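You operate a simulated robot arm through the tools that you are given. There is no shell and no other tool. Be economical: measure what you need, move in short steps, check, and stop when the job is done.

Carry out the task below with a simulated robot arm. There is one attempt and no reset: what you move stays moved.

## Task
Wipe the chute sheet, refit the chute half and pin both lugs.
Fine: wipe first, with the square green pad, and put it back; each pin goes through the lug of its colour. Set down upright: green pad with a tall grip. What is to be rubbed or washed off counts as gone when no trace of it is left.

The check looks at the end state, three seconds after you hand in, the way a careful person would. Anything else that was tipped, shoved, dropped, spilled or broken makes it a failure. Flat cloth is picked up by pressing the open fingertips on it (5 to 10 N) and closing them slowly along it; thin cloth reads only 2 to 8 mm in the jaws.

## Robot
A 7-joint arm with a fingered hand on a trunk, on a base that drives. Base frame: it is fixed to the floor where the robot stands at the start and does not move with it; the origin is under the middle of the robot, x ahead of it, y to its left, z up; the surface under the hand at the start is at about z = 0.88. Units: m, degrees, N and s.
Its first joint turns from -149.0 to 149.0 degrees. Places, roughly: base of the chute stand [0.6, -0.3, 0.9]; blue lug of the chute [0.6, -0.2, 1]; dust on the chute [0.6, -0.3, 1]; white lug of the chute [0.6, -0.4, 1]. Payload 3.5 kg.
Tool frame: the origin (TCP) lies between the finger pads and is the grasp point; the fingertips stand 0.03 m ahead of it; z points along the fingers, y is the line along which they close. Largest opening 0.104 m; the body of the gripper starts 0.035 m behind the TCP. The gripper is a hand of 4 fingers: y runs from the thumb to the fingers, the wrist lies at [-0.015, -0.11, -0.186] in the tool frame.
Orientation is told as [roll, pitch, yaw] about the base's x, y, z axes, in that order, counted from this pose: with the fingers straight down and the wrist toward the robot, the tool's x, y and z point along [0, 1, 0], [1, 0, 0] and [0, 0, -1] of the base frame.

## Interface
- The arm moves only by the tool drive_tool. Its arguments are lists of equal length, an entry for each row: "rotation": the turn, a rotation vector about the base's x, y, z in degrees, a list of three; "dp": the shift along the base's x, y, z in m, a list of three. In form: {"rotation": [[ax, ay, az], ...], "dp": [[dx, dy, dz], ...]}. A call has 1 to 8 rows; each row shifts and turns the commanded pose from where the row before left it. A row lasts 0.2 s, in which the tool goes at most 0.05 m and 8.6 degrees; a call with a longer step from one row to the next is refused whole. A pose out of reach is approached as far as the arm can. The call stops where the force on the tool passes 90 N (or 10 N more than at its start, if that is more) or the arm is blocked; 0.2 s more then pass. In this call time passes only in rows, and 0.2 s behind the last. It gives the time, the measured TCP pose, the force on the tool (base axes), the opening and the grip force at its end, in the units of the frame above (readings bear some noise), with the torque about the TCP (base axes, N m) and any sound that the robot's microphone picked up.
- Cameras (640 x 400 px; columns grow to the right, rows downward): "scene" is now at [0.0187, 0.1042, 1.5248]; the picture's right is [-0.72, -0.69, 0.00], its down [-0.34, 0.36, -0.87] and it looks along [0.60, -0.63, -0.49] (base axes); focal length 287 px, centre (320, 200). "wrist" rides on the gripper at [0.061, -0.092, -0.13] in the tool frame; the picture's right is [-0.81, 0.28, -0.52], its down [-0.53, -0.71, 0.46] and it looks along [-0.24, 0.64, 0.72] (tool axes); focal length 275 px, centre (320, 200). There is no depth. A picture from a camera that has moved, and an enlarged one, comes with that camera's place and axes in the base frame and with its lens.
- get_image(camera): a new picture of that camera. No time passes.
- slide_trunk(by): slides the trunk up (or, below 0, down) by that many m; the arm and the scene camera ride with it, the base frame stays. It gives what a move gives, with no picture.
- roll_base(legs): drives the robot by 1 to 6 legs, each [ahead, left, turn to the left] in m, m and degrees, along the robot's own axes; the way and the turn of a leg run together, so that a leg with both is an arc; at most 1.5 m and 180 degrees a leg. The arm and the cameras ride along, it lands a little off, and it stops where it bumps. It gives what a move gives.
- set_fingers(index, middle, ring, thumb_bend, thumb_turn): sets how far each is bent, from 0 (flat) to 1 (curled in); at 0.3 the hand is open as for a grip, at 0.7 the pads meet at the TCP. One left out holds its place. A second passes; each finger stops where it meets its share of the squeeze, and holds until it gets a number again. It is the only way to open and close the hand. It gives what a move gives, with no picture; readings hold the bend of each and the force on the fingers (four entries, about 0 where the hand has none), thumb and palm. thumb_turn goes from beside the hand (0) to across from the fingers (1), as for a grip.
- pan_tilt(pan, tilt): turns the head with the scene camera to pan (to the left, within 155 degrees either way) and tilt (down, from -29 to 69), counted from straight ahead of the robot. It gives what a move gives.
- close_up(camera, box): a new picture of the part [left, top, right, bottom] of that camera's present view, enlarged. No time passes.
- sign_off(): hands the job in; it is judged then, once.

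Go step by step. Nothing tells you exact positions but the pictures and the camera data: compare them with the known pose of the tool, close in by small moves and look again before you grip or let go. The budget is 120 turns and 82 pictures, counting those below and the enlarged ones. Unless the task says otherwise, let go and move clear before handing in, and close with one line.

The tools are called after "Emit:" as a command line: name --argument value ..., lists and objects as JSON in quotes. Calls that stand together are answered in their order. drive_tool: Moves the arm, as the interface text tells. Its arguments: {"type":"object","properties":{"rotation":{"type":"array"},"dp":{"type":"array"}},"required":["rotation","dp"]} The other tools are called the same way: slide_trunk (by) slides the trunk up or down; set_fingers (index, middle, ring, thumb_bend, thumb_turn) moves the fingers one by one; roll_base (legs) drives the base; pan_tilt (pan, tilt) turns the head that bears the scene camera; get_image (camera) takes a picture; close_up (camera, box) takes an enlarged picture of a part of a camera's view; sign_off () hands the job in.

At the start:

```text
time_s: 0.0
eef_pos: [0.4324, -0.4895, 1.3114]
tcp_rot: [0.0, 0.0, 0.0]
wrist_force: [-0.1, -0.2, -0.9]
moment: [0.0, 0.01, -0.02]
finger_gap: 0.1035
finger_force: 0.1
shape: jaw
bend: [0.3, 0.3, 0.3, 0.3, 0.98]
finger forces: [0.1, 0.1, 0.0, 0.0, 0.0, 0.0]
trunk travel left (down, up): [-0.55, 0.16]
robot x, y, heading: [0.0012, -0.0008, 0.2]
head pan, tilt: [-46.2, 29.5]
```

scene: 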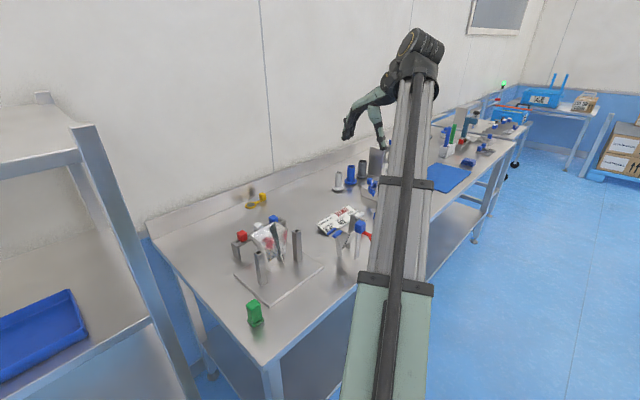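
wrist: 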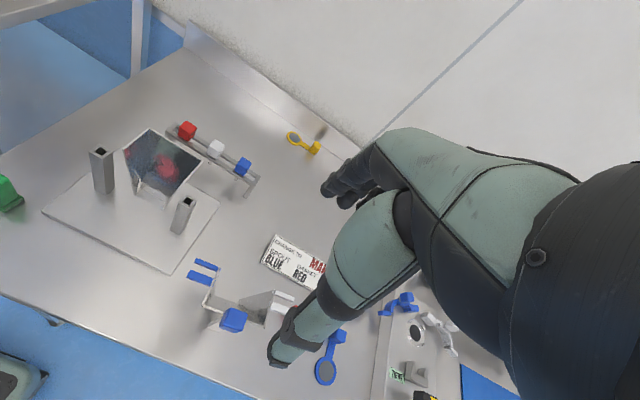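

I see the chute stand with a dusty sheet, a pin rack with red, white and blue heads, a loose chute half with a blue tag, a green pad and a label sign. I'll look closer first.

Emit:
close_up --camera "scene" --box '[210, 180, 390, 340]'

Emit:
close_up --camera "wrist" --box '[0, 100, 360, 325]'

Emit:
close_up --camera "wrist" --box '[160, 220, 360, 345]'

```text
2.50 times, centred on (300, 260) of scene
camera zoom: at [0.0187, 0.1042, 1.5248], right [-0.72, -0.69, 0.0], down [-0.34, 0.36, -0.87], along [0.6, -0.63, -0.49], focal length 717 px, centre (370, 50)
```

zoom: 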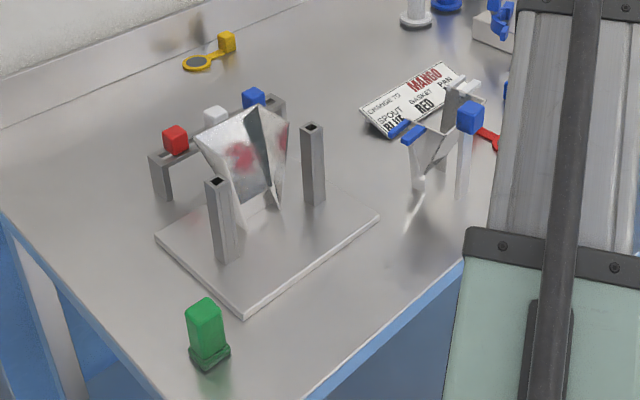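

```text
1.78 times, centred on (180, 212) of wrist
camera zoom: at [0.3411, -0.4276, 1.4409], right [0.28, -0.81, 0.52], down [-0.71, -0.53, -0.46], along [0.64, -0.24, -0.72], focal length 489 px, centre (569, 178)
```

zoom: 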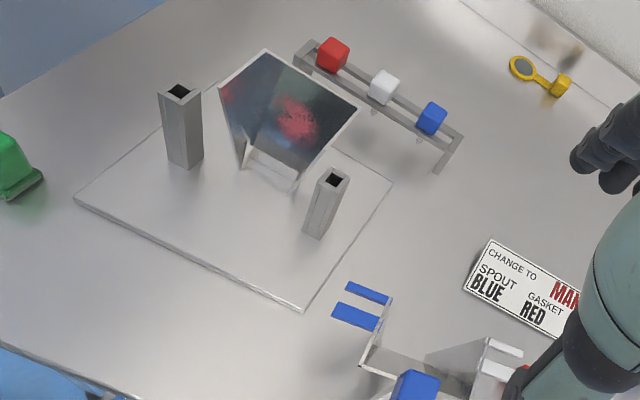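

```text
3.20 times, centred on (260, 282) of wrist
camera zoom: at [0.3411, -0.4276, 1.4409], right [0.28, -0.81, 0.52], down [-0.71, -0.53, -0.46], along [0.64, -0.24, -0.72], focal length 881 px, centre (512, -64)
```

zoom: 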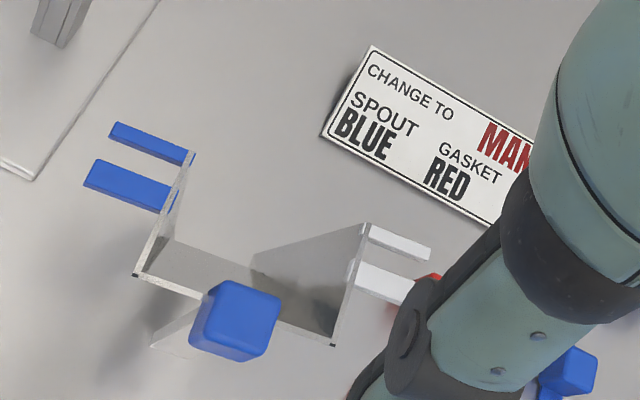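

The stand's posts look to be near (0.57,-0.22) and (0.57,-0.36), the pin rack at x≈0.73, the loose half near (0.44,-0.52) and the green pad near (0.50,-0.15). The pad is too close to reach, so I'll back up 0.1 m and look again.

Emit:
roll_base --legs '[[-0.1, 0, 0]]'

```text
time_s: 1.1
eef_pos: [0.3301, -0.4893, 1.3111]
tcp_rot: [0.1, 0.0, 0.0]
wrist_force: [-0.4, -0.2, 0.6]
moment: [-0.03, 0.0, 0.01]
finger_gap: 0.1038
finger_force: 0.1
shape: jaw
bend: [0.3, 0.3, 0.3, 0.3, 0.98]
finger forces: [0.0, 0.0, 0.0, 0.0, 0.0, 0.0]
trunk travel left (down, up): [-0.55, 0.16]
robot x, y, heading: [-0.1006, -0.0034, -0.3]
head pan, tilt: [-46.2, 29.5]
```

I'll swing the hand over toward the green pad, staying high.

Emit:
drive_tool --rotation '[[0, 0, 0], [0, 0, 0], [0, 0, 0], [0, 0, 0], [0, 0, 0], [0, 0, 0], [0, 0, 0], [0, 0, 0]]' --dp '[[0.02, 0.042, 0], [0.02, 0.042, 0], [0.02, 0.042, 0], [0.02, 0.042, 0], [0.02, 0.042, 0], [0.02, 0.042, 0], [0.02, 0.042, 0], [0.02, 0.042, 0]]'

Emit:
get_image --camera "wrist"

Emit:
get_image --camera "scene"

```text
time_s: 3.0
eef_pos: [0.4915, -0.1524, 1.3109]
tcp_rot: [-0.1, 0.0, -0.2]
wrist_force: [0.2, -0.6, -0.3]
moment: [-0.01, -0.01, -0.02]
finger_gap: 0.1038
finger_force: 0.1
shape: jaw
bend: [0.3, 0.3, 0.3, 0.3, 0.98]
finger forces: [0.0, 0.0, 0.0, 0.0, 0.1, 0.1]
trunk travel left (down, up): [-0.55, 0.16]
robot x, y, heading: [-0.1041, 0.0004, -0.1]
head pan, tilt: [-46.2, 29.5]
```

```text
76 pictures are left
camera wrist: at [0.4005, -0.0912, 1.4413], right [0.27, -0.81, 0.52], down [-0.71, -0.53, -0.46], along [0.64, -0.24, -0.72], focal length 275 px, centre (320, 200)
```

wrist: 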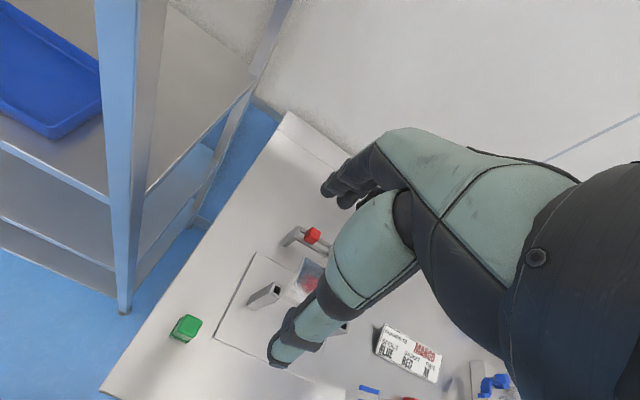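

```text
75 pictures are left
camera scene: at [-0.0828, 0.1046, 1.5248], right [-0.72, -0.69, 0.0], down [-0.34, 0.36, -0.87], along [0.6, -0.63, -0.49], focal length 287 px, centre (320, 200)
```

scene: 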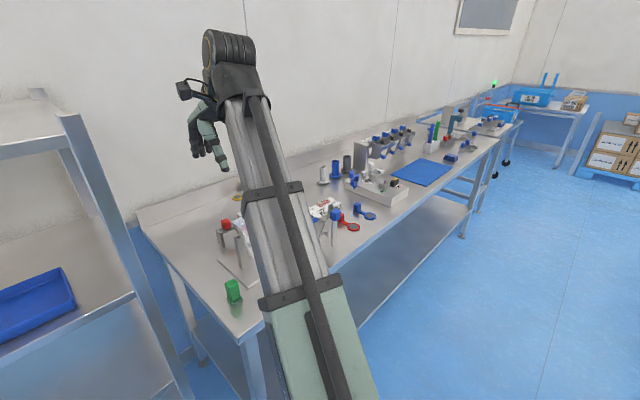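

The pad stands near the left front of the table. I'll take close-ups to triangulate it.

Emit:
close_up --camera "wrist" --box '[140, 290, 260, 365]'

Emit:
close_up --camera "scene" --box '[190, 250, 290, 312]'

```text
5.33 times, centred on (200, 328) of wrist
camera zoom: at [0.4005, -0.0912, 1.4413], right [0.27, -0.81, 0.52], down [-0.71, -0.53, -0.46], along [0.64, -0.24, -0.72], focal length 1468 px, centre (960, -480)
```

zoom: 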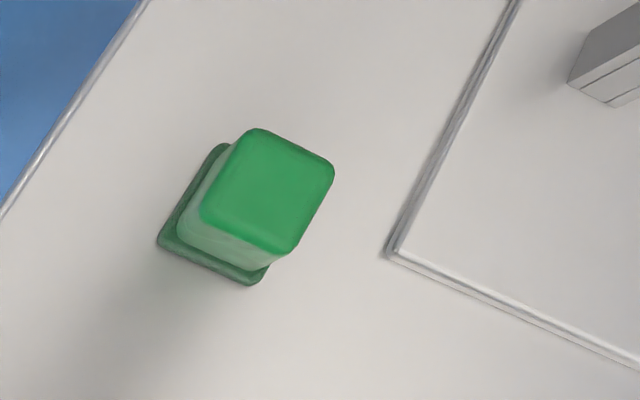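

```text
6.40 times, centred on (240, 281) of scene
camera zoom: at [-0.0828, 0.1046, 1.5248], right [-0.72, -0.69, 0.0], down [-0.34, 0.36, -0.87], along [0.6, -0.63, -0.49], focal length 1836 px, centre (832, -318)
```

zoom: 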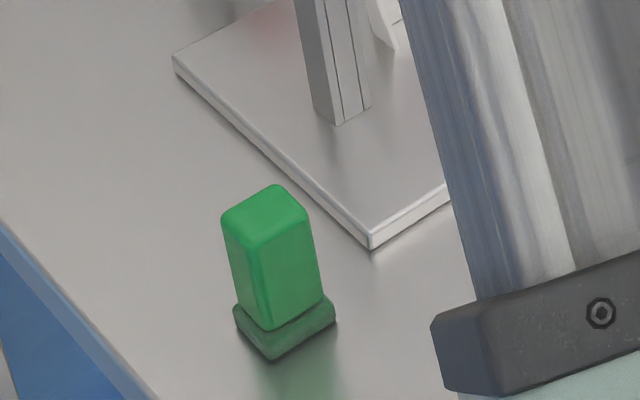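

Pad is at about (0.479,-0.136), grip top z≈0.95, and axis-aligned. Next I need a better view of the dusty sheet and the loose half.

Emit:
drive_tool --rotation '[[0, 0, 0], [0, 0, 0], [0, 0, 0], [0, 0, 0], [0, 0, 0], [0, 0, 0], [0, 0, 0]]' --dp '[[-0.024, -0.036, -0.014], [-0.024, -0.036, -0.014], [-0.024, -0.036, -0.014], [-0.024, -0.036, -0.014], [-0.024, -0.036, -0.014], [-0.024, -0.036, -0.014], [-0.024, -0.036, -0.014]]'

Emit:
close_up --camera "wrist" --box '[0, 40, 400, 290]'

Emit:
get_image --camera "scene"

```text
time_s: 4.5
eef_pos: [0.3231, -0.4073, 1.2134]
tcp_rot: [0.0, 0.0, 0.0]
wrist_force: [0.5, 0.9, 0.7]
moment: [0.03, -0.01, 0.0]
finger_gap: 0.1038
finger_force: 0.1
shape: jaw
bend: [0.3, 0.3, 0.3, 0.3, 0.98]
finger forces: [0.0, 0.1, 0.0, 0.0, 0.0, 0.0]
trunk travel left (down, up): [-0.55, 0.16]
robot x, y, heading: [-0.1027, -0.0013, 0.1]
head pan, tilt: [-46.2, 29.5]
```

```text
1.60 times, centred on (200, 165) of wrist
camera zoom: at [0.2309, -0.3449, 1.3433], right [0.27, -0.81, 0.52], down [-0.71, -0.53, -0.46], along [0.65, -0.24, -0.72], focal length 440 px, centre (512, 256)
```

zoom: 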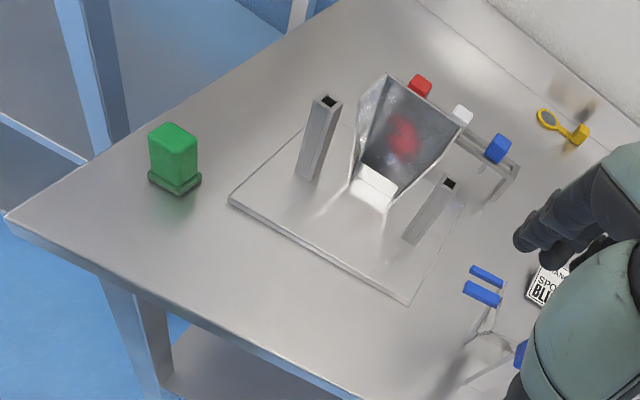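

```text
71 pictures are left
camera scene: at [-0.0831, 0.104, 1.5249], right [-0.72, -0.69, 0.0], down [-0.34, 0.36, -0.87], along [0.6, -0.63, -0.49], focal length 287 px, centre (320, 200)
```

scene: 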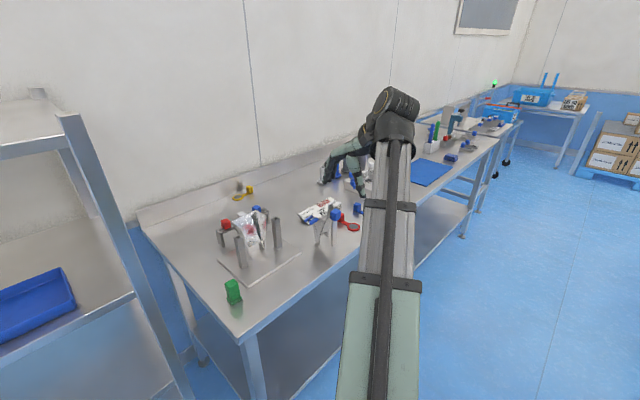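

Emit:
close_up --camera "wrist" --box '[170, 70, 330, 170]'

Emit:
close_up --camera "scene" --box '[210, 190, 370, 290]'

```text
4.00 times, centred on (250, 120) of wrist
camera zoom: at [0.2309, -0.3449, 1.3433], right [0.27, -0.81, 0.52], down [-0.71, -0.53, -0.46], along [0.65, -0.24, -0.72], focal length 1101 px, centre (600, 520)
```

zoom: 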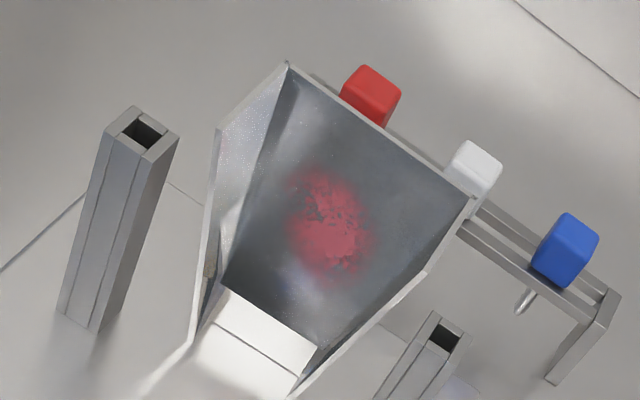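

```text
4.00 times, centred on (290, 240) of scene
camera zoom: at [-0.0831, 0.104, 1.5249], right [-0.72, -0.69, 0.0], down [-0.34, 0.36, -0.87], along [0.6, -0.63, -0.49], focal length 1147 px, centre (440, 40)
```

zoom: 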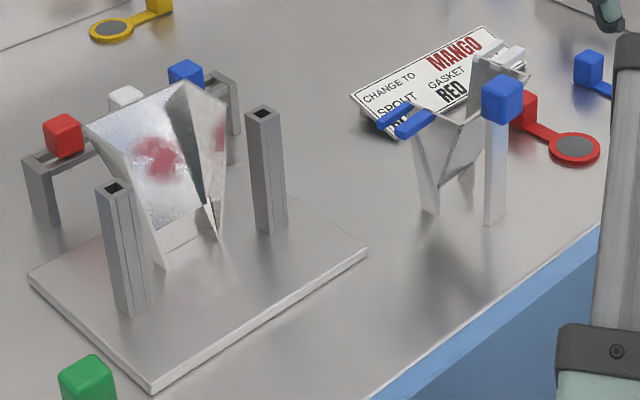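

Now it is clear: the dusty back sheet leans back ~26°, spanning from (0.592, z 0.936) to (0.636, z 1.027), with dust centred at about (0.613,-0.295,0.979). First I'll move over the pad.

Emit:
drive_tool --rotation '[[0, 0, 0], [0, 0, 0], [0, 0, 0], [0, 0, 0], [0, 0, 0], [0, 0, 0], [0, 0, 0], [0, 0, 0]]' --dp '[[0.02, 0.039, 0], [0.023, 0.039, 0], [0.023, 0.039, 0], [0.023, 0.039, 0], [0.023, 0.039, -0.01], [0.022, 0.039, -0.02], [0.022, 0.037, -0.03], [0, 0, -0.04]]'

Emit:
get_image --camera "wrist"

Emit:
close_up --camera "scene" --box '[150, 180, 330, 300]'

```text
refused: row 7 steps farther than a row can; nothing moved
```

```text
68 pictures are left
camera wrist: at [0.2309, -0.3449, 1.3433], right [0.27, -0.81, 0.52], down [-0.71, -0.53, -0.46], along [0.65, -0.24, -0.72], focal length 275 px, centre (320, 200)
```

wrist: 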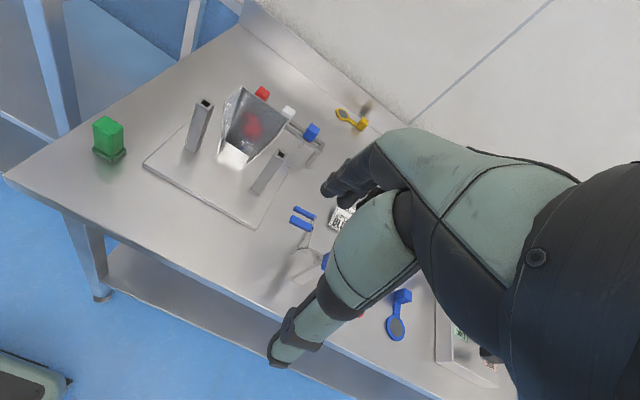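

```text
3.33 times, centred on (240, 240) of scene
camera zoom: at [-0.0831, 0.104, 1.5249], right [-0.72, -0.69, 0.0], down [-0.34, 0.36, -0.87], along [0.6, -0.63, -0.49], focal length 956 px, centre (587, 67)
```

zoom: 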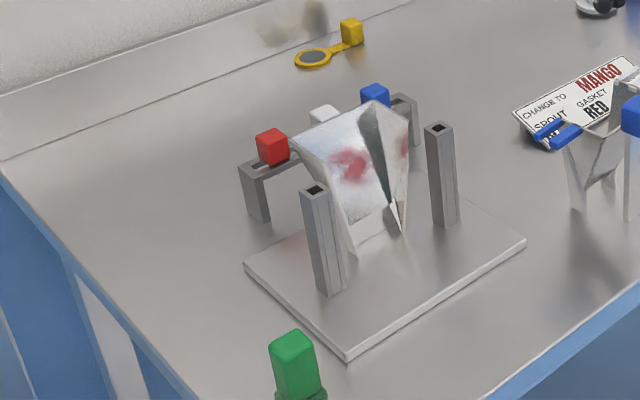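

The call was refused for a row that was too long; I'll repeat it with shorter steps.

Emit:
drive_tool --rotation '[[0, 0, 0], [0, 0, 0], [0, 0, 0], [0, 0, 0], [0, 0, 0], [0, 0, 0], [0, 0, 0], [0, 0, 0]]' --dp '[[0.02, 0.039, 0], [0.023, 0.039, 0], [0.023, 0.039, 0], [0.023, 0.039, 0], [0.023, 0.039, -0.01], [0.022, 0.039, -0.02], [0.022, 0.037, -0.02], [0, 0, -0.045]]'

Emit:
get_image --camera "wrist"

```text
time_s: 6.3
eef_pos: [0.4785, -0.1337, 1.1174]
tcp_rot: [0.0, 0.0, 0.0]
wrist_force: [-0.6, -0.4, 0.4]
moment: [0.0, -0.02, 0.02]
finger_gap: 0.1035
finger_force: 0.1
shape: jaw
bend: [0.3, 0.3, 0.3, 0.3, 0.98]
finger forces: [0.0, 0.0, 0.1, 0.0, 0.0, 0.1]
trunk travel left (down, up): [-0.55, 0.16]
robot x, y, heading: [-0.1005, -0.002, -0.1]
head pan, tilt: [-46.2, 29.5]
```

```text
66 pictures are left
camera wrist: at [0.387, -0.0723, 1.247], right [0.27, -0.81, 0.52], down [-0.71, -0.53, -0.46], along [0.64, -0.24, -0.72], focal length 275 px, centre (320, 200)
```

wrist: 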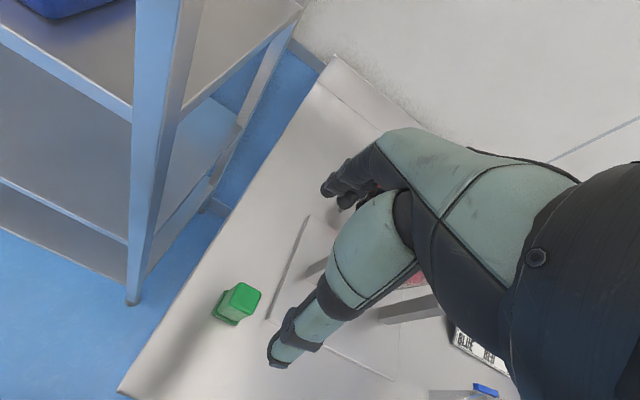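

Prediction matches within ~5 mm. I'll descend in two steps and check.

Emit:
drive_tool --rotation '[[0, 0, 0], [0, 0, 0], [0, 0, 0], [0, 0, 0]]' --dp '[[0, 0, -0.035], [0, 0, -0.035], [0, 0.001, -0.03], [0, 0, -0.015]]'

Emit:
get_image --camera "wrist"

Emit:
close_up --camera "scene" --box '[150, 200, 310, 300]'

```text
time_s: 7.3
eef_pos: [0.4791, -0.1335, 1.0036]
tcp_rot: [0.0, 0.0, 0.1]
wrist_force: [0.9, 0.4, -0.4]
moment: [-0.02, 0.03, 0.05]
finger_gap: 0.1037
finger_force: 0.0
shape: jaw
bend: [0.3, 0.3, 0.3, 0.3, 0.98]
finger forces: [0.1, 0.1, 0.1, 0.0, 0.0, 0.0]
trunk travel left (down, up): [-0.55, 0.16]
robot x, y, heading: [-0.1023, 0.0044, 0.0]
head pan, tilt: [-46.2, 29.5]
```

```text
65 pictures are left
camera wrist: at [0.3873, -0.0717, 1.1329], right [0.27, -0.81, 0.52], down [-0.71, -0.53, -0.46], along [0.64, -0.24, -0.72], focal length 275 px, centre (320, 200)
```

wrist: 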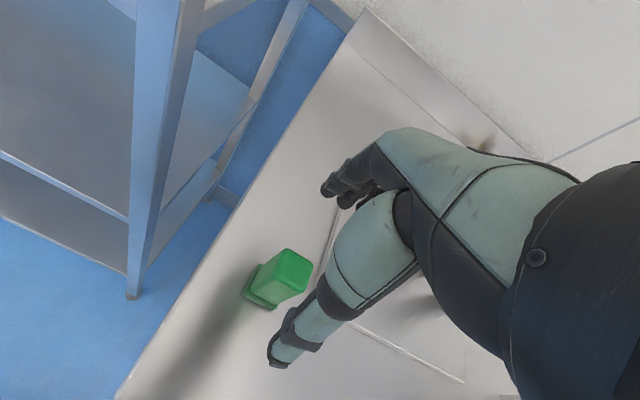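

```text
4.00 times, centred on (230, 250) of scene
camera zoom: at [-0.0829, 0.1043, 1.5249], right [-0.72, -0.69, 0.0], down [-0.34, 0.36, -0.87], along [0.6, -0.63, -0.49], focal length 1147 px, centre (680, 0)
```

zoom: 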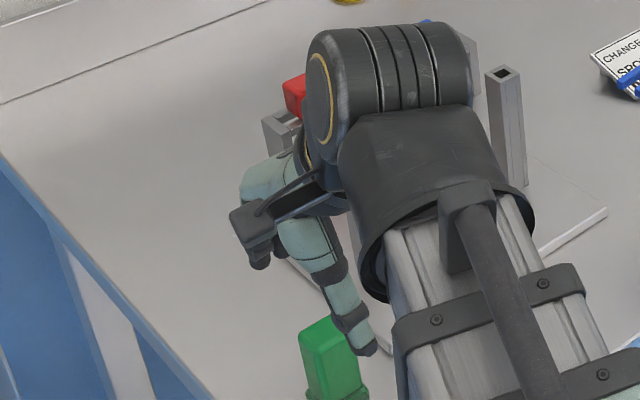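

Exactly aligned now. I'll descend to the grip and close.

Emit:
drive_tool --rotation '[[0, 0, 0], [0, 0, 0], [0, 0, 0]]' --dp '[[0, 0, -0.025], [0, 0.001, -0.02], [0, 0, -0.013]]'

Emit:
set_fingers --index 0.5 --middle 0.5 --ring 0.5 --thumb_bend 0.5

Emit:
get_image --camera "wrist"

```text
time_s: 8.2
eef_pos: [0.4795, -0.1322, 0.9452]
tcp_rot: [0.0, 0.0, 0.1]
wrist_force: [0.1, 0.6, 0.5]
moment: [0.02, -0.02, 0.02]
finger_gap: 0.1037
finger_force: 0.0
shape: jaw
bend: [0.3, 0.3, 0.3, 0.3, 0.98]
finger forces: [0.0, 0.0, 0.1, 0.1, 0.0, 0.0]
trunk travel left (down, up): [-0.55, 0.16]
robot x, y, heading: [-0.1049, -0.0013, 0.1]
head pan, tilt: [-46.2, 29.5]
```

```text
time_s: 9.2
eef_pos: [0.4792, -0.1329, 0.9449]
tcp_rot: [0.0, 0.0, 0.0]
wrist_force: [0.2, 0.3, -0.7]
moment: [0.0, 0.01, 0.01]
finger_gap: 0.0527
finger_force: 0.1
shape: fingers
bend: [0.5, 0.5, 0.5, 0.5, 0.98]
finger forces: [0.1, 0.0, 0.0, 0.0, 0.0, 0.0]
trunk travel left (down, up): [-0.55, 0.16]
robot x, y, heading: [-0.0986, 0.0031, -0.1]
head pan, tilt: [-46.2, 29.5]
```

```text
63 pictures are left
camera wrist: at [0.3874, -0.0706, 1.0752], right [0.27, -0.81, 0.52], down [-0.71, -0.53, -0.46], along [0.64, -0.24, -0.72], focal length 275 px, centre (320, 200)
```

wrist: 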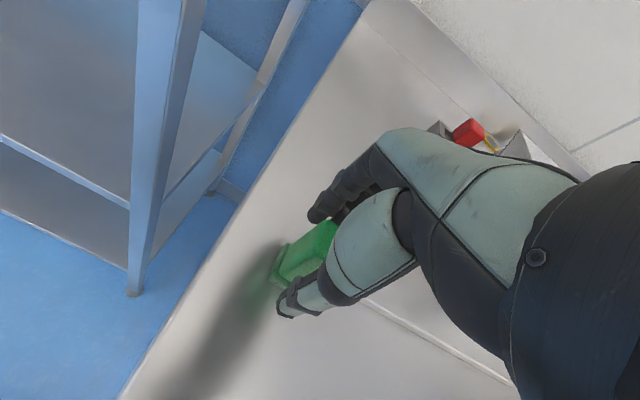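

Pad is between thumb and fingers. Closing to grip, then lifting a little.

Emit:
set_fingers --index 0.7 --middle 0.7 --ring 0.7 --thumb_bend 0.7

Emit:
get_image --camera "wrist"

```text
time_s: 10.2
eef_pos: [0.4797, -0.1327, 0.9453]
tcp_rot: [-0.1, 0.0, 0.1]
wrist_force: [0.3, 0.0, 0.0]
moment: [-0.03, 0.02, 0.01]
finger_gap: 0.0237
finger_force: 9.5
shape: fingers
bend: [0.63, 0.66, 0.7, 0.61, 0.96]
finger forces: [5.1, 4.1, 0.0, 0.1, 9.1, 0.1]
trunk travel left (down, up): [-0.55, 0.16]
robot x, y, heading: [-0.101, 0.0024, 0.1]
head pan, tilt: [-46.2, 29.5]
```

```text
62 pictures are left
camera wrist: at [0.3874, -0.0706, 1.0752], right [0.27, -0.81, 0.52], down [-0.71, -0.53, -0.46], along [0.64, -0.24, -0.72], focal length 275 px, centre (320, 200)
```

wrist: 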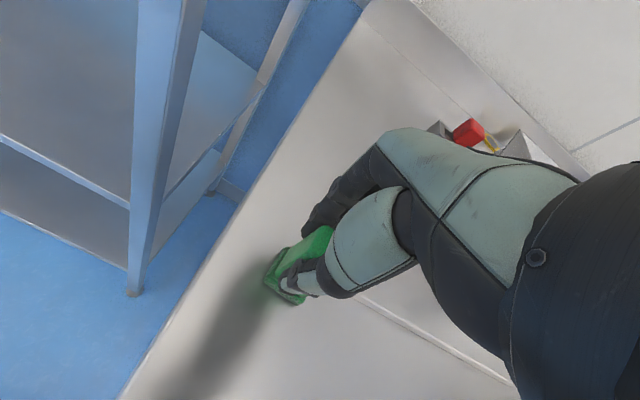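

Gripped (index+middle vs thumb). Lift, then move back in front of the stand while staying high.

Emit:
drive_tool --rotation '[[0, 0, 0], [0, 0, 0], [0, 0, 0], [0, 0, 0], [0, 0, 0], [0, 0, 0], [0, 0, 0], [0, 0, 0]]' --dp '[[0, 0, 0.02], [0, 0, 0.04], [0, 0, 0.045], [0, 0, 0.045], [-0.02, -0.03, 0.025], [-0.025, -0.04, 0], [-0.03, -0.037, 0], [0, -0.045, 0]]'

Emit:
drive_tool --rotation '[[0, -8, 0], [0, -8, 0], [0, -8, 0], [0, -8, 0], [0, -8, 0], [0, -8, 0], [0, -8, 0], [0, -8, 0]]' --dp '[[0, 0, 0], [0, 0, 0], [0, 0, 0], [0, 0, 0], [0, 0, 0], [0, 0, 0], [0, 0, 0], [0, -0.01, 0]]'

Emit:
get_image --camera "scene"

Emit:
get_image --camera "wrist"

```text
time_s: 11.9
eef_pos: [0.4042, -0.2857, 1.1198]
tcp_rot: [0.0, 0.0, 0.0]
wrist_force: [0.0, -0.8, -0.9]
moment: [-0.01, -0.03, 0.0]
finger_gap: 0.0235
finger_force: 9.0
shape: fingers
bend: [0.63, 0.66, 0.7, 0.61, 0.96]
finger forces: [5.2, 3.8, 0.0, 0.1, 9.1, 0.0]
trunk travel left (down, up): [-0.55, 0.16]
robot x, y, heading: [-0.103, -0.0016, 0.0]
head pan, tilt: [-46.2, 29.5]
```

```text
time_s: 13.8
eef_pos: [0.4149, -0.309, 1.1239]
tcp_rot: [0.2, -64.1, -0.2]
wrist_force: [-0.8, 0.9, -1.0]
moment: [0.02, -0.01, 0.02]
finger_gap: 0.0232
finger_force: 9.1
shape: fingers
bend: [0.63, 0.66, 0.7, 0.61, 0.96]
finger forces: [5.1, 3.7, 0.1, 0.1, 9.2, 0.1]
out of reach, approached as far as the arm can: row 6, 7
trunk travel left (down, up): [-0.55, 0.16]
robot x, y, heading: [-0.1021, 0.003, 0.2]
head pan, tilt: [-46.2, 29.5]
```

```text
61 pictures are left
camera scene: at [-0.0829, 0.1042, 1.5249], right [-0.72, -0.69, 0.0], down [-0.34, 0.36, -0.87], along [0.6, -0.63, -0.49], focal length 287 px, centre (320, 200)
```

scene: 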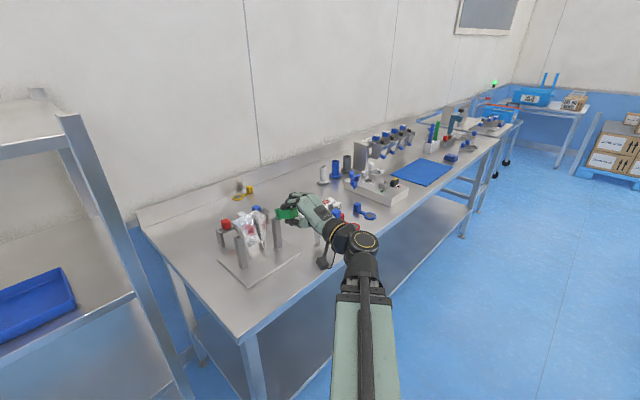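

```text
60 pictures are left
camera wrist: at [0.2574, -0.2475, 1.0982], right [-0.35, -0.81, 0.47], down [0.1, -0.53, -0.84], along [0.93, -0.25, 0.26], focal length 275 px, centre (320, 200)
```

wrist: 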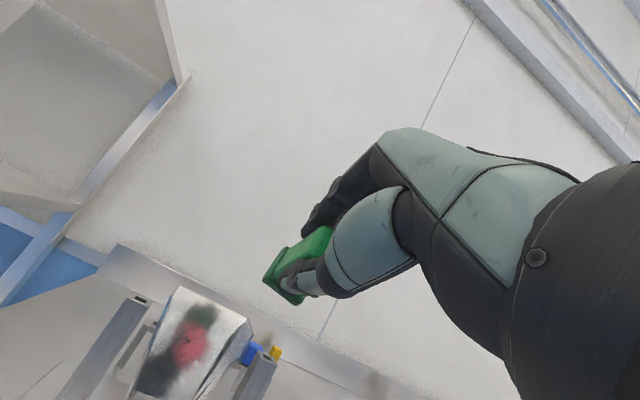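

The tilt works. Now I'll go to the pre-approach point along the sheet normal.

Emit:
drive_tool --rotation '[[0, 0, 0], [0, 0, 0], [0, 0, 0]]' --dp '[[0.01, 0.006, -0.025], [0.01, 0.004, -0.02], [0.011, 0.004, -0.02]]'

Emit:
get_image --camera "wrist"

Emit:
close_up --camera "scene" --box '[200, 180, 360, 280]'

```text
time_s: 14.6
eef_pos: [0.4457, -0.2949, 1.0586]
tcp_rot: [0.2, -64.1, -0.1]
wrist_force: [-0.3, 0.5, -0.3]
moment: [-0.04, 0.01, 0.02]
finger_gap: 0.0232
finger_force: 8.6
shape: fingers
bend: [0.63, 0.66, 0.7, 0.61, 0.96]
finger forces: [5.1, 3.6, 0.0, 0.0, 9.2, 0.1]
trunk travel left (down, up): [-0.55, 0.16]
robot x, y, heading: [-0.1043, 0.002, -0.0]
head pan, tilt: [-46.2, 29.5]
```

```text
59 pictures are left
camera wrist: at [0.288, -0.2335, 1.033], right [-0.34, -0.81, 0.47], down [0.1, -0.53, -0.84], along [0.93, -0.24, 0.26], focal length 275 px, centre (320, 200)
```

wrist: 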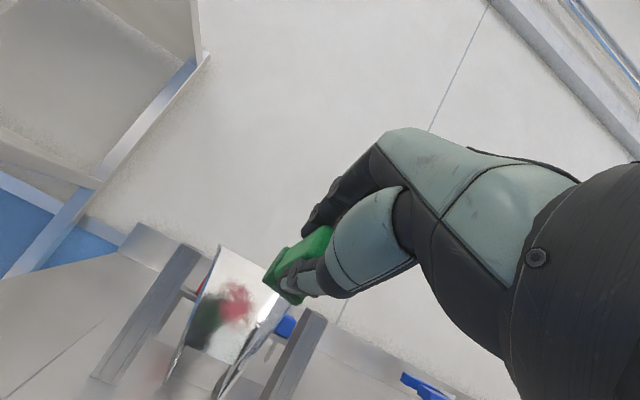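

```text
4.00 times, centred on (280, 230) of scene
camera zoom: at [-0.0829, 0.1043, 1.5249], right [-0.72, -0.69, 0.0], down [-0.34, 0.36, -0.87], along [0.6, -0.63, -0.49], focal length 1147 px, centre (480, 80)
```

zoom: 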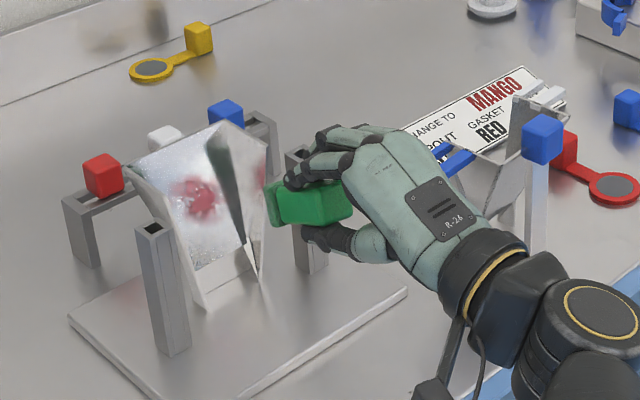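

Alignment agrees. I'll advance along the normal until close to the sheet.

Emit:
drive_tool --rotation '[[0, 0, 0], [0, 0, 0], [0, 0, 0]]' --dp '[[0.03, 0, -0.0145], [0.03, 0, -0.0145], [0.027, 0, -0.013]]'

Emit:
close_up --camera "wrist" --box '[140, 200, 380, 350]'

Emit:
close_up --camera "scene" --box '[200, 190, 328, 270]'

```text
time_s: 15.3
eef_pos: [0.533, -0.2944, 1.015]
tcp_rot: [0.1, -64.0, -0.1]
wrist_force: [0.5, 0.1, -0.7]
moment: [-0.01, 0.02, 0.04]
finger_gap: 0.0233
finger_force: 9.4
shape: fingers
bend: [0.63, 0.66, 0.7, 0.61, 0.96]
finger forces: [5.1, 3.7, 0.0, 0.1, 9.0, 0.0]
trunk travel left (down, up): [-0.55, 0.16]
robot x, y, heading: [-0.1012, 0.0032, -0.2]
head pan, tilt: [-46.2, 29.5]
```

```text
2.67 times, centred on (260, 275) of wrist
camera zoom: at [0.3757, -0.2331, 0.9907], right [-0.34, -0.81, 0.47], down [0.1, -0.53, -0.84], along [0.93, -0.24, 0.26], focal length 734 px, centre (480, 0)
```

zoom: 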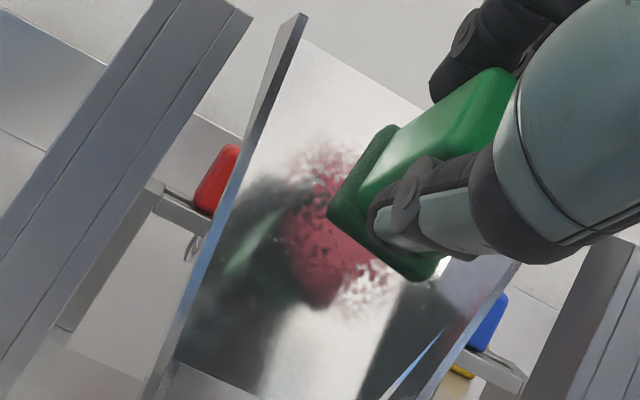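

```text
5.00 times, centred on (264, 230) of scene
camera zoom: at [-0.0828, 0.1042, 1.5248], right [-0.72, -0.69, 0.0], down [-0.34, 0.36, -0.87], along [0.6, -0.63, -0.49], focal length 1434 px, centre (600, 50)
```

zoom: 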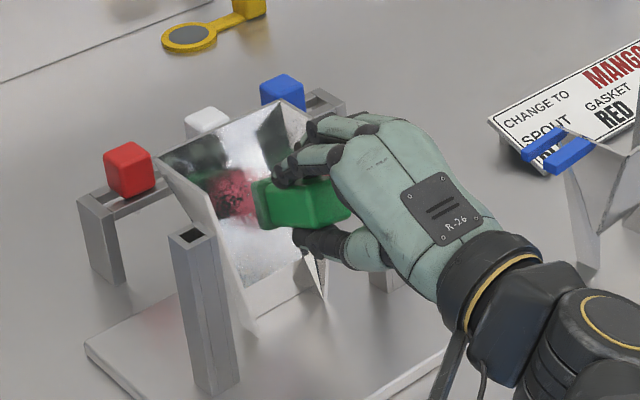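

Dust is directly ahead. Creeping in to contact.

Emit:
drive_tool --rotation '[[0, 0, 0], [0, 0, 0], [0, 0, 0]]' --dp '[[0.009, 0, -0.0044], [0.006, 0, -0.0028], [0.0035, 0, -0.0016]]'

```text
time_s: 16.1
eef_pos: [0.5523, -0.2948, 1.0091]
tcp_rot: [0.1, -64.0, -0.1]
wrist_force: [0.3, -1.0, -1.4]
moment: [0.0, 0.02, 0.04]
finger_gap: 0.0234
finger_force: 8.6
shape: fingers
bend: [0.63, 0.66, 0.7, 0.61, 0.96]
finger forces: [5.0, 3.6, 0.1, 0.0, 9.1, 0.0]
trunk travel left (down, up): [-0.55, 0.16]
robot x, y, heading: [-0.0987, -0.0005, -0.1]
head pan, tilt: [-46.2, 29.5]
```

Emit:
drive_tool --rotation '[[0, 0, 0], [0, 0, 0]]' --dp '[[0.0027, 0, -0.0013], [0.0027, 0, -0.0013]]'

Emit:
close_up --camera "wrist" --box '[140, 200, 380, 350]'

```text
time_s: 16.8
eef_pos: [0.5564, -0.294, 1.0057]
tcp_rot: [0.1, -64.0, -0.1]
wrist_force: [0.3, 0.4, -0.4]
moment: [0.02, 0.01, -0.01]
finger_gap: 0.0232
finger_force: 9.0
shape: fingers
bend: [0.63, 0.66, 0.7, 0.61, 0.96]
finger forces: [5.1, 3.5, 0.0, 0.0, 9.1, 0.1]
trunk travel left (down, up): [-0.55, 0.16]
robot x, y, heading: [-0.101, 0.0001, 0.1]
head pan, tilt: [-46.2, 29.5]
```

```text
2.67 times, centred on (260, 275) of wrist
camera zoom: at [0.3994, -0.2327, 0.9797], right [-0.34, -0.81, 0.47], down [0.1, -0.53, -0.84], along [0.93, -0.24, 0.26], focal length 734 px, centre (480, 0)
```

zoom: 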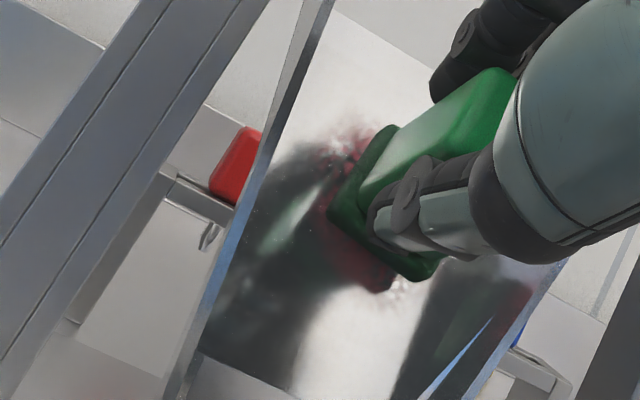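

Not in contact yet; continuing with small steps.

Emit:
drive_tool --rotation '[[0, 0, 0], [0, 0, 0]]' --dp '[[0.0027, 0, -0.0013], [0.0027, 0, -0.0013]]'

Emit:
drive_tool --rotation '[[0, 0, 0], [0, 0, 0]]' --dp '[[0.0018, 0, -0.0009], [0.0018, 0, -0.0009]]'

```text
time_s: 17.4
eef_pos: [0.5628, -0.2927, 1.0031]
tcp_rot: [0.2, -64.0, -0.1]
wrist_force: [0.6, -0.5, -1.5]
moment: [0.02, 0.0, -0.02]
finger_gap: 0.0233
finger_force: 9.1
shape: fingers
bend: [0.63, 0.66, 0.7, 0.61, 0.96]
finger forces: [5.1, 3.6, 0.1, 0.0, 9.1, 0.0]
trunk travel left (down, up): [-0.55, 0.16]
robot x, y, heading: [-0.0957, -0.0051, 0.3]
head pan, tilt: [-46.2, 29.5]
```

```text
time_s: 17.9
eef_pos: [0.564, -0.2946, 1.0027]
tcp_rot: [0.1, -64.1, -0.1]
wrist_force: [-8.6, -0.3, 2.2]
moment: [0.01, 0.05, 0.03]
finger_gap: 0.023
finger_force: 9.3
shape: fingers
bend: [0.64, 0.66, 0.7, 0.61, 0.96]
finger forces: [5.4, 3.8, 0.0, 0.1, 10.4, 0.0]
trunk travel left (down, up): [-0.55, 0.16]
robot x, y, heading: [-0.1017, -0.0021, -0.0]
head pan, tilt: [-46.2, 29.5]
```

Contact at ~9 N. Now a raster wipe, lower half first.

Emit:
drive_tool --rotation '[[0, 0, 0], [0, 0, 0], [0, 0, 0], [0, 0, 0], [0, 0, 0], [0, 0, 0], [0, 0, 0], [0, 0, 0]]' --dp '[[0, 0.009, 0], [0, -0.009, 0], [0, -0.009, 0], [-0.0035, 0, -0.0072], [0, 0.009, 0], [0, 0.009, 0], [-0.0031, -0.004, -0.0063], [0, -0.005, 0]]'

Emit:
close_up --camera "wrist" --box '[140, 200, 380, 350]'

```text
time_s: 19.8
eef_pos: [0.5591, -0.2935, 0.988]
tcp_rot: [0.1, -64.0, 0.0]
wrist_force: [-4.5, 2.5, 1.8]
moment: [0.03, 0.02, 0.04]
finger_gap: 0.0232
finger_force: 10.2
shape: fingers
bend: [0.64, 0.66, 0.7, 0.62, 0.96]
finger forces: [5.6, 3.7, 0.0, 0.0, 10.1, 0.1]
trunk travel left (down, up): [-0.55, 0.16]
robot x, y, heading: [-0.1037, 0.0009, 0.1]
head pan, tilt: [-46.2, 29.5]
```

```text
2.67 times, centred on (260, 275) of wrist
camera zoom: at [0.4012, -0.233, 0.9621], right [-0.34, -0.81, 0.47], down [0.1, -0.53, -0.84], along [0.93, -0.24, 0.26], focal length 734 px, centre (480, 0)
```

zoom: 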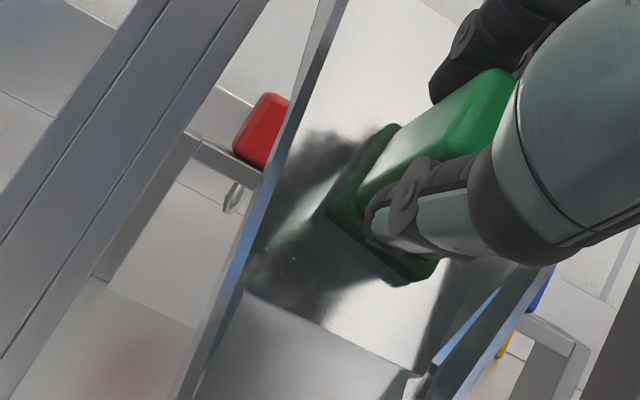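

Clearing well. Pressing slightly more and covering the upper part.

Emit:
drive_tool --rotation '[[0, 0, 0], [0, 0, 0], [0, 0, 0], [0, 0, 0], [0, 0, 0], [0, 0, 0], [0, 0, 0], [0, 0, 0]]' --dp '[[0.0009, -0.007, -0.0004], [0.0035, -0.003, 0.0072], [0.0035, 0, 0.0072], [0.0035, 0, 0.0072], [0, 0.01, 0], [0, 0.01, 0], [0.0035, 0, 0.0072], [0, -0.01, 0]]'

Emit:
drive_tool --rotation '[[0, 0, 0], [0, 0, 0], [0, 0, 0], [0, 0, 0], [0, 0, 0], [0, 0, 0], [0, 0, 0], [0, 0, 0]]' --dp '[[0, -0.01, 0], [0.0026, 0, 0.0054], [0, 0.01, 0], [0, 0.01, 0], [-0.0044, 0, -0.009], [0, -0.01, 0], [0, -0.01, 0], [0, 0.01, 0]]'

Emit:
drive_tool --rotation '[[0, 0, 0], [0, 0, 0], [0, 0, 0]]' --dp '[[-0.018, 0, 0.0087], [-0.03, 0, 0.0145], [-0.035, 0, 0.017]]'

Emit:
close_up --camera "wrist" --box '[140, 220, 380, 370]'

Emit:
close_up --camera "scene" --box '[200, 190, 328, 270]'

```text
time_s: 21.6
eef_pos: [0.5734, -0.2946, 1.0172]
tcp_rot: [0.1, -64.1, 0.0]
wrist_force: [-9.6, 2.0, 0.7]
moment: [0.03, 0.07, 0.11]
finger_gap: 0.0236
finger_force: 9.6
shape: fingers
bend: [0.65, 0.67, 0.7, 0.61, 0.96]
finger forces: [6.0, 2.4, 0.0, 0.1, 11.2, 0.1]
trunk travel left (down, up): [-0.55, 0.16]
robot x, y, heading: [-0.106, -0.0001, -0.1]
head pan, tilt: [-46.2, 29.5]
```

```text
time_s: 23.4
eef_pos: [0.5715, -0.2946, 1.0136]
tcp_rot: [0.2, -64.1, -0.1]
wrist_force: [-5.1, -1.5, 2.4]
moment: [0.01, 0.01, -0.09]
finger_gap: 0.0235
finger_force: 10.6
shape: fingers
bend: [0.64, 0.67, 0.7, 0.62, 0.96]
finger forces: [5.8, 4.3, 0.0, 0.1, 9.8, 0.0]
trunk travel left (down, up): [-0.55, 0.16]
robot x, y, heading: [-0.103, -0.0024, -0.5]
head pan, tilt: [-46.2, 29.5]
```

```text
time_s: 24.1
eef_pos: [0.488, -0.2956, 1.053]
tcp_rot: [0.0, -63.9, -0.1]
wrist_force: [-0.3, 0.2, -0.6]
moment: [-0.03, 0.02, 0.01]
finger_gap: 0.0238
finger_force: 8.9
shape: fingers
bend: [0.64, 0.67, 0.7, 0.62, 0.96]
finger forces: [5.3, 3.3, 0.0, 0.1, 9.1, 0.1]
trunk travel left (down, up): [-0.55, 0.16]
robot x, y, heading: [-0.1005, 0.0002, -0.1]
head pan, tilt: [-46.2, 29.5]
```

```text
2.67 times, centred on (260, 295) of wrist
camera zoom: at [0.3309, -0.2326, 1.027], right [-0.34, -0.81, 0.47], down [0.1, -0.53, -0.84], along [0.93, -0.24, 0.26], focal length 734 px, centre (480, -53)
```

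zoom: 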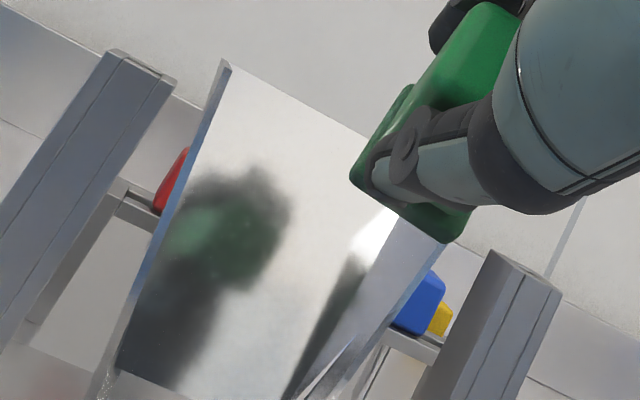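

```text
5.00 times, centred on (264, 230) of scene
camera zoom: at [-0.0831, 0.1044, 1.5248], right [-0.72, -0.69, 0.0], down [-0.34, 0.36, -0.87], along [0.6, -0.63, -0.49], focal length 1434 px, centre (600, 50)
```

zoom: 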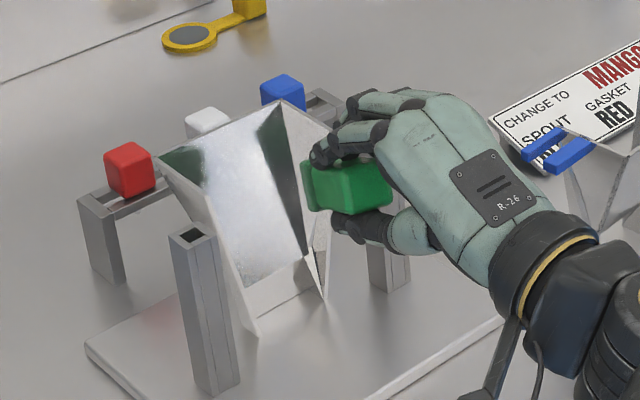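

The sheet looks clean. I'll back off, rotate upright, and check again before putting the pad back.

Emit:
drive_tool --rotation '[[0, 0, 0], [0, 0, 0], [0, 0, 0]]' --dp '[[-0.015, 0, 0.04], [-0.01, 0, 0.04], [0, 0, 0.02]]'

Emit:
drive_tool --rotation '[[0, 8, 0], [0, 8, 0], [0, 8, 0], [0, 8, 0], [0, 8, 0], [0, 8, 0], [0, 8, 0], [0, 8, 0]]' --dp '[[0, 0, 0], [0, 0.0, 0], [0, 0.0, 0], [0, 0, 0], [0, 0, 0], [0, 0, 0], [0, 0, 0], [0, 0, 0]]'

Emit:
drive_tool --rotation '[[0, 0, 0], [0, 0, 0], [0, 0, 0], [0, 0, 0]]' --dp '[[0.004, 0.041, 0], [0.004, 0.041, 0], [0.004, 0.041, 0], [0.004, 0.04, 0]]'

Emit:
get_image --camera "scene"

```text
time_s: 24.9
eef_pos: [0.4634, -0.2933, 1.153]
tcp_rot: [0.2, -64.1, -0.2]
wrist_force: [-1.0, 0.3, -0.7]
moment: [0.04, 0.03, -0.01]
finger_gap: 0.0238
finger_force: 8.6
shape: fingers
bend: [0.64, 0.67, 0.7, 0.62, 0.96]
finger forces: [5.1, 3.3, 0.0, 0.1, 9.0, 0.0]
trunk travel left (down, up): [-0.55, 0.16]
robot x, y, heading: [-0.1003, -0.0009, -0.0]
head pan, tilt: [-46.2, 29.5]
```

```text
time_s: 26.8
eef_pos: [0.4646, -0.295, 1.1526]
tcp_rot: [0.0, 0.1, -0.1]
wrist_force: [0.2, -0.4, -0.3]
moment: [0.0, 0.01, -0.01]
finger_gap: 0.0236
finger_force: 8.4
shape: fingers
bend: [0.64, 0.67, 0.7, 0.62, 0.96]
finger forces: [5.4, 3.2, 0.1, 0.0, 8.8, 0.0]
trunk travel left (down, up): [-0.55, 0.16]
robot x, y, heading: [-0.101, 0.0069, -0.2]
head pan, tilt: [-46.2, 29.5]
```

```text
time_s: 27.8
eef_pos: [0.4813, -0.1312, 1.1536]
tcp_rot: [-0.1, 0.1, -0.1]
wrist_force: [-0.2, -0.5, -0.3]
moment: [0.0, 0.01, -0.03]
finger_gap: 0.0234
finger_force: 9.2
shape: fingers
bend: [0.64, 0.67, 0.7, 0.62, 0.96]
finger forces: [5.4, 3.3, 0.0, 0.0, 8.7, 0.1]
trunk travel left (down, up): [-0.55, 0.16]
robot x, y, heading: [-0.0992, 0.0009, 0.1]
head pan, tilt: [-46.2, 29.5]
```

```text
51 pictures are left
camera scene: at [-0.0829, 0.1045, 1.5248], right [-0.72, -0.69, 0.0], down [-0.34, 0.36, -0.87], along [0.6, -0.63, -0.49], focal length 287 px, centre (320, 200)
```

scene: 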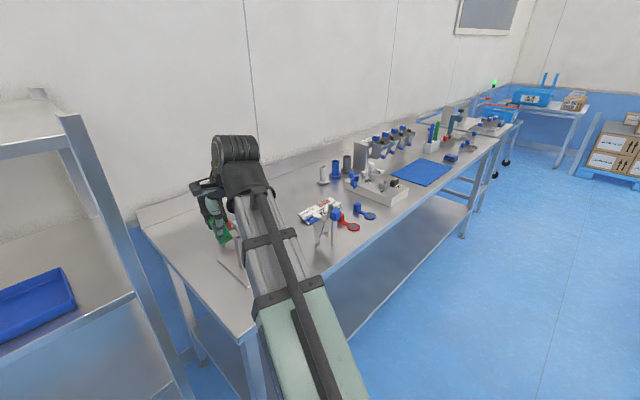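

Lowering the pad back to its place.

Emit:
drive_tool --rotation '[[0, 0, 0], [0, 0, 0], [0, 0, 0], [0, 0, 0], [0, 0, 0], [0, 0, 0]]' --dp '[[0, -0.001, -0.04], [0, 0, -0.04], [0, 0, -0.04], [-0.001, 0, -0.04], [0, 0, -0.025], [0, 0, -0.015]]'

Emit:
drive_tool --rotation '[[0, 0, 0], [0, 0, 0], [0, 0, 0]]' --dp '[[0, 0, -0.003], [0, 0, -0.003], [0, 0, -0.002]]'

Emit:
get_image --camera "wrist"

```text
time_s: 29.1
eef_pos: [0.4799, -0.1324, 0.952]
tcp_rot: [-0.1, 0.0, -0.1]
wrist_force: [-0.9, -0.5, 0.5]
moment: [-0.01, 0.01, -0.01]
finger_gap: 0.0231
finger_force: 9.0
shape: fingers
bend: [0.64, 0.67, 0.7, 0.62, 0.96]
finger forces: [5.4, 3.2, 0.0, 0.1, 8.6, 0.0]
trunk travel left (down, up): [-0.55, 0.16]
robot x, y, heading: [-0.099, 0.0055, 0.3]
head pan, tilt: [-46.2, 29.5]
```

```text
time_s: 29.9
eef_pos: [0.4784, -0.1326, 0.9442]
tcp_rot: [0.1, 0.1, 0.0]
wrist_force: [-0.2, 0.8, 0.0]
moment: [0.0, 0.02, -0.02]
finger_gap: 0.0232
finger_force: 8.5
shape: fingers
bend: [0.64, 0.67, 0.7, 0.62, 0.96]
finger forces: [5.4, 3.2, 0.0, 0.1, 8.7, 0.0]
trunk travel left (down, up): [-0.55, 0.16]
robot x, y, heading: [-0.1011, -0.002, 0.0]
head pan, tilt: [-46.2, 29.5]
```

```text
50 pictures are left
camera wrist: at [0.3873, -0.0709, 1.0742], right [0.27, -0.81, 0.52], down [-0.71, -0.53, -0.46], along [0.64, -0.24, -0.72], focal length 275 px, centre (320, 200)
```

wrist: 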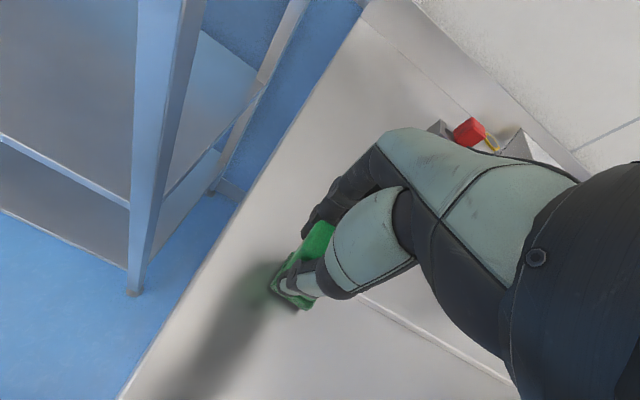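

The pad slipped a little up into the hand; lowering until it touches.

Emit:
drive_tool --rotation '[[0, 0, 0], [0, 0, 0]]' --dp '[[0, 0, -0.002], [0, 0, -0.002]]'

Emit:
drive_tool --rotation '[[0, 0, 0], [0, 0, 0]]' --dp '[[0, 0, -0.002], [0, 0, -0.002]]'

```text
time_s: 30.6
eef_pos: [0.4792, -0.1333, 0.9409]
tcp_rot: [-0.1, 0.0, -0.1]
wrist_force: [0.6, -0.5, 10.1]
moment: [0.04, 0.08, -0.01]
finger_gap: 0.0233
finger_force: 9.8
shape: fingers
bend: [0.64, 0.67, 0.7, 0.62, 0.96]
finger forces: [6.2, 4.0, 0.1, 0.1, 9.4, 0.0]
trunk travel left (down, up): [-0.55, 0.16]
robot x, y, heading: [-0.1021, 0.001, -0.1]
head pan, tilt: [-46.2, 29.5]
```

```text
time_s: 31.1
eef_pos: [0.4795, -0.133, 0.9378]
tcp_rot: [0.1, 0.0, -0.1]
wrist_force: [0.7, -2.2, 13.8]
moment: [-0.02, 0.07, 0.0]
finger_gap: 0.0228
finger_force: 10.4
shape: fingers
bend: [0.64, 0.67, 0.7, 0.62, 0.96]
finger forces: [6.2, 4.4, 0.4, 0.0, 9.8, 0.0]
trunk travel left (down, up): [-0.55, 0.16]
robot x, y, heading: [-0.1032, -0.0004, 0.2]
head pan, tilt: [-46.2, 29.5]
```

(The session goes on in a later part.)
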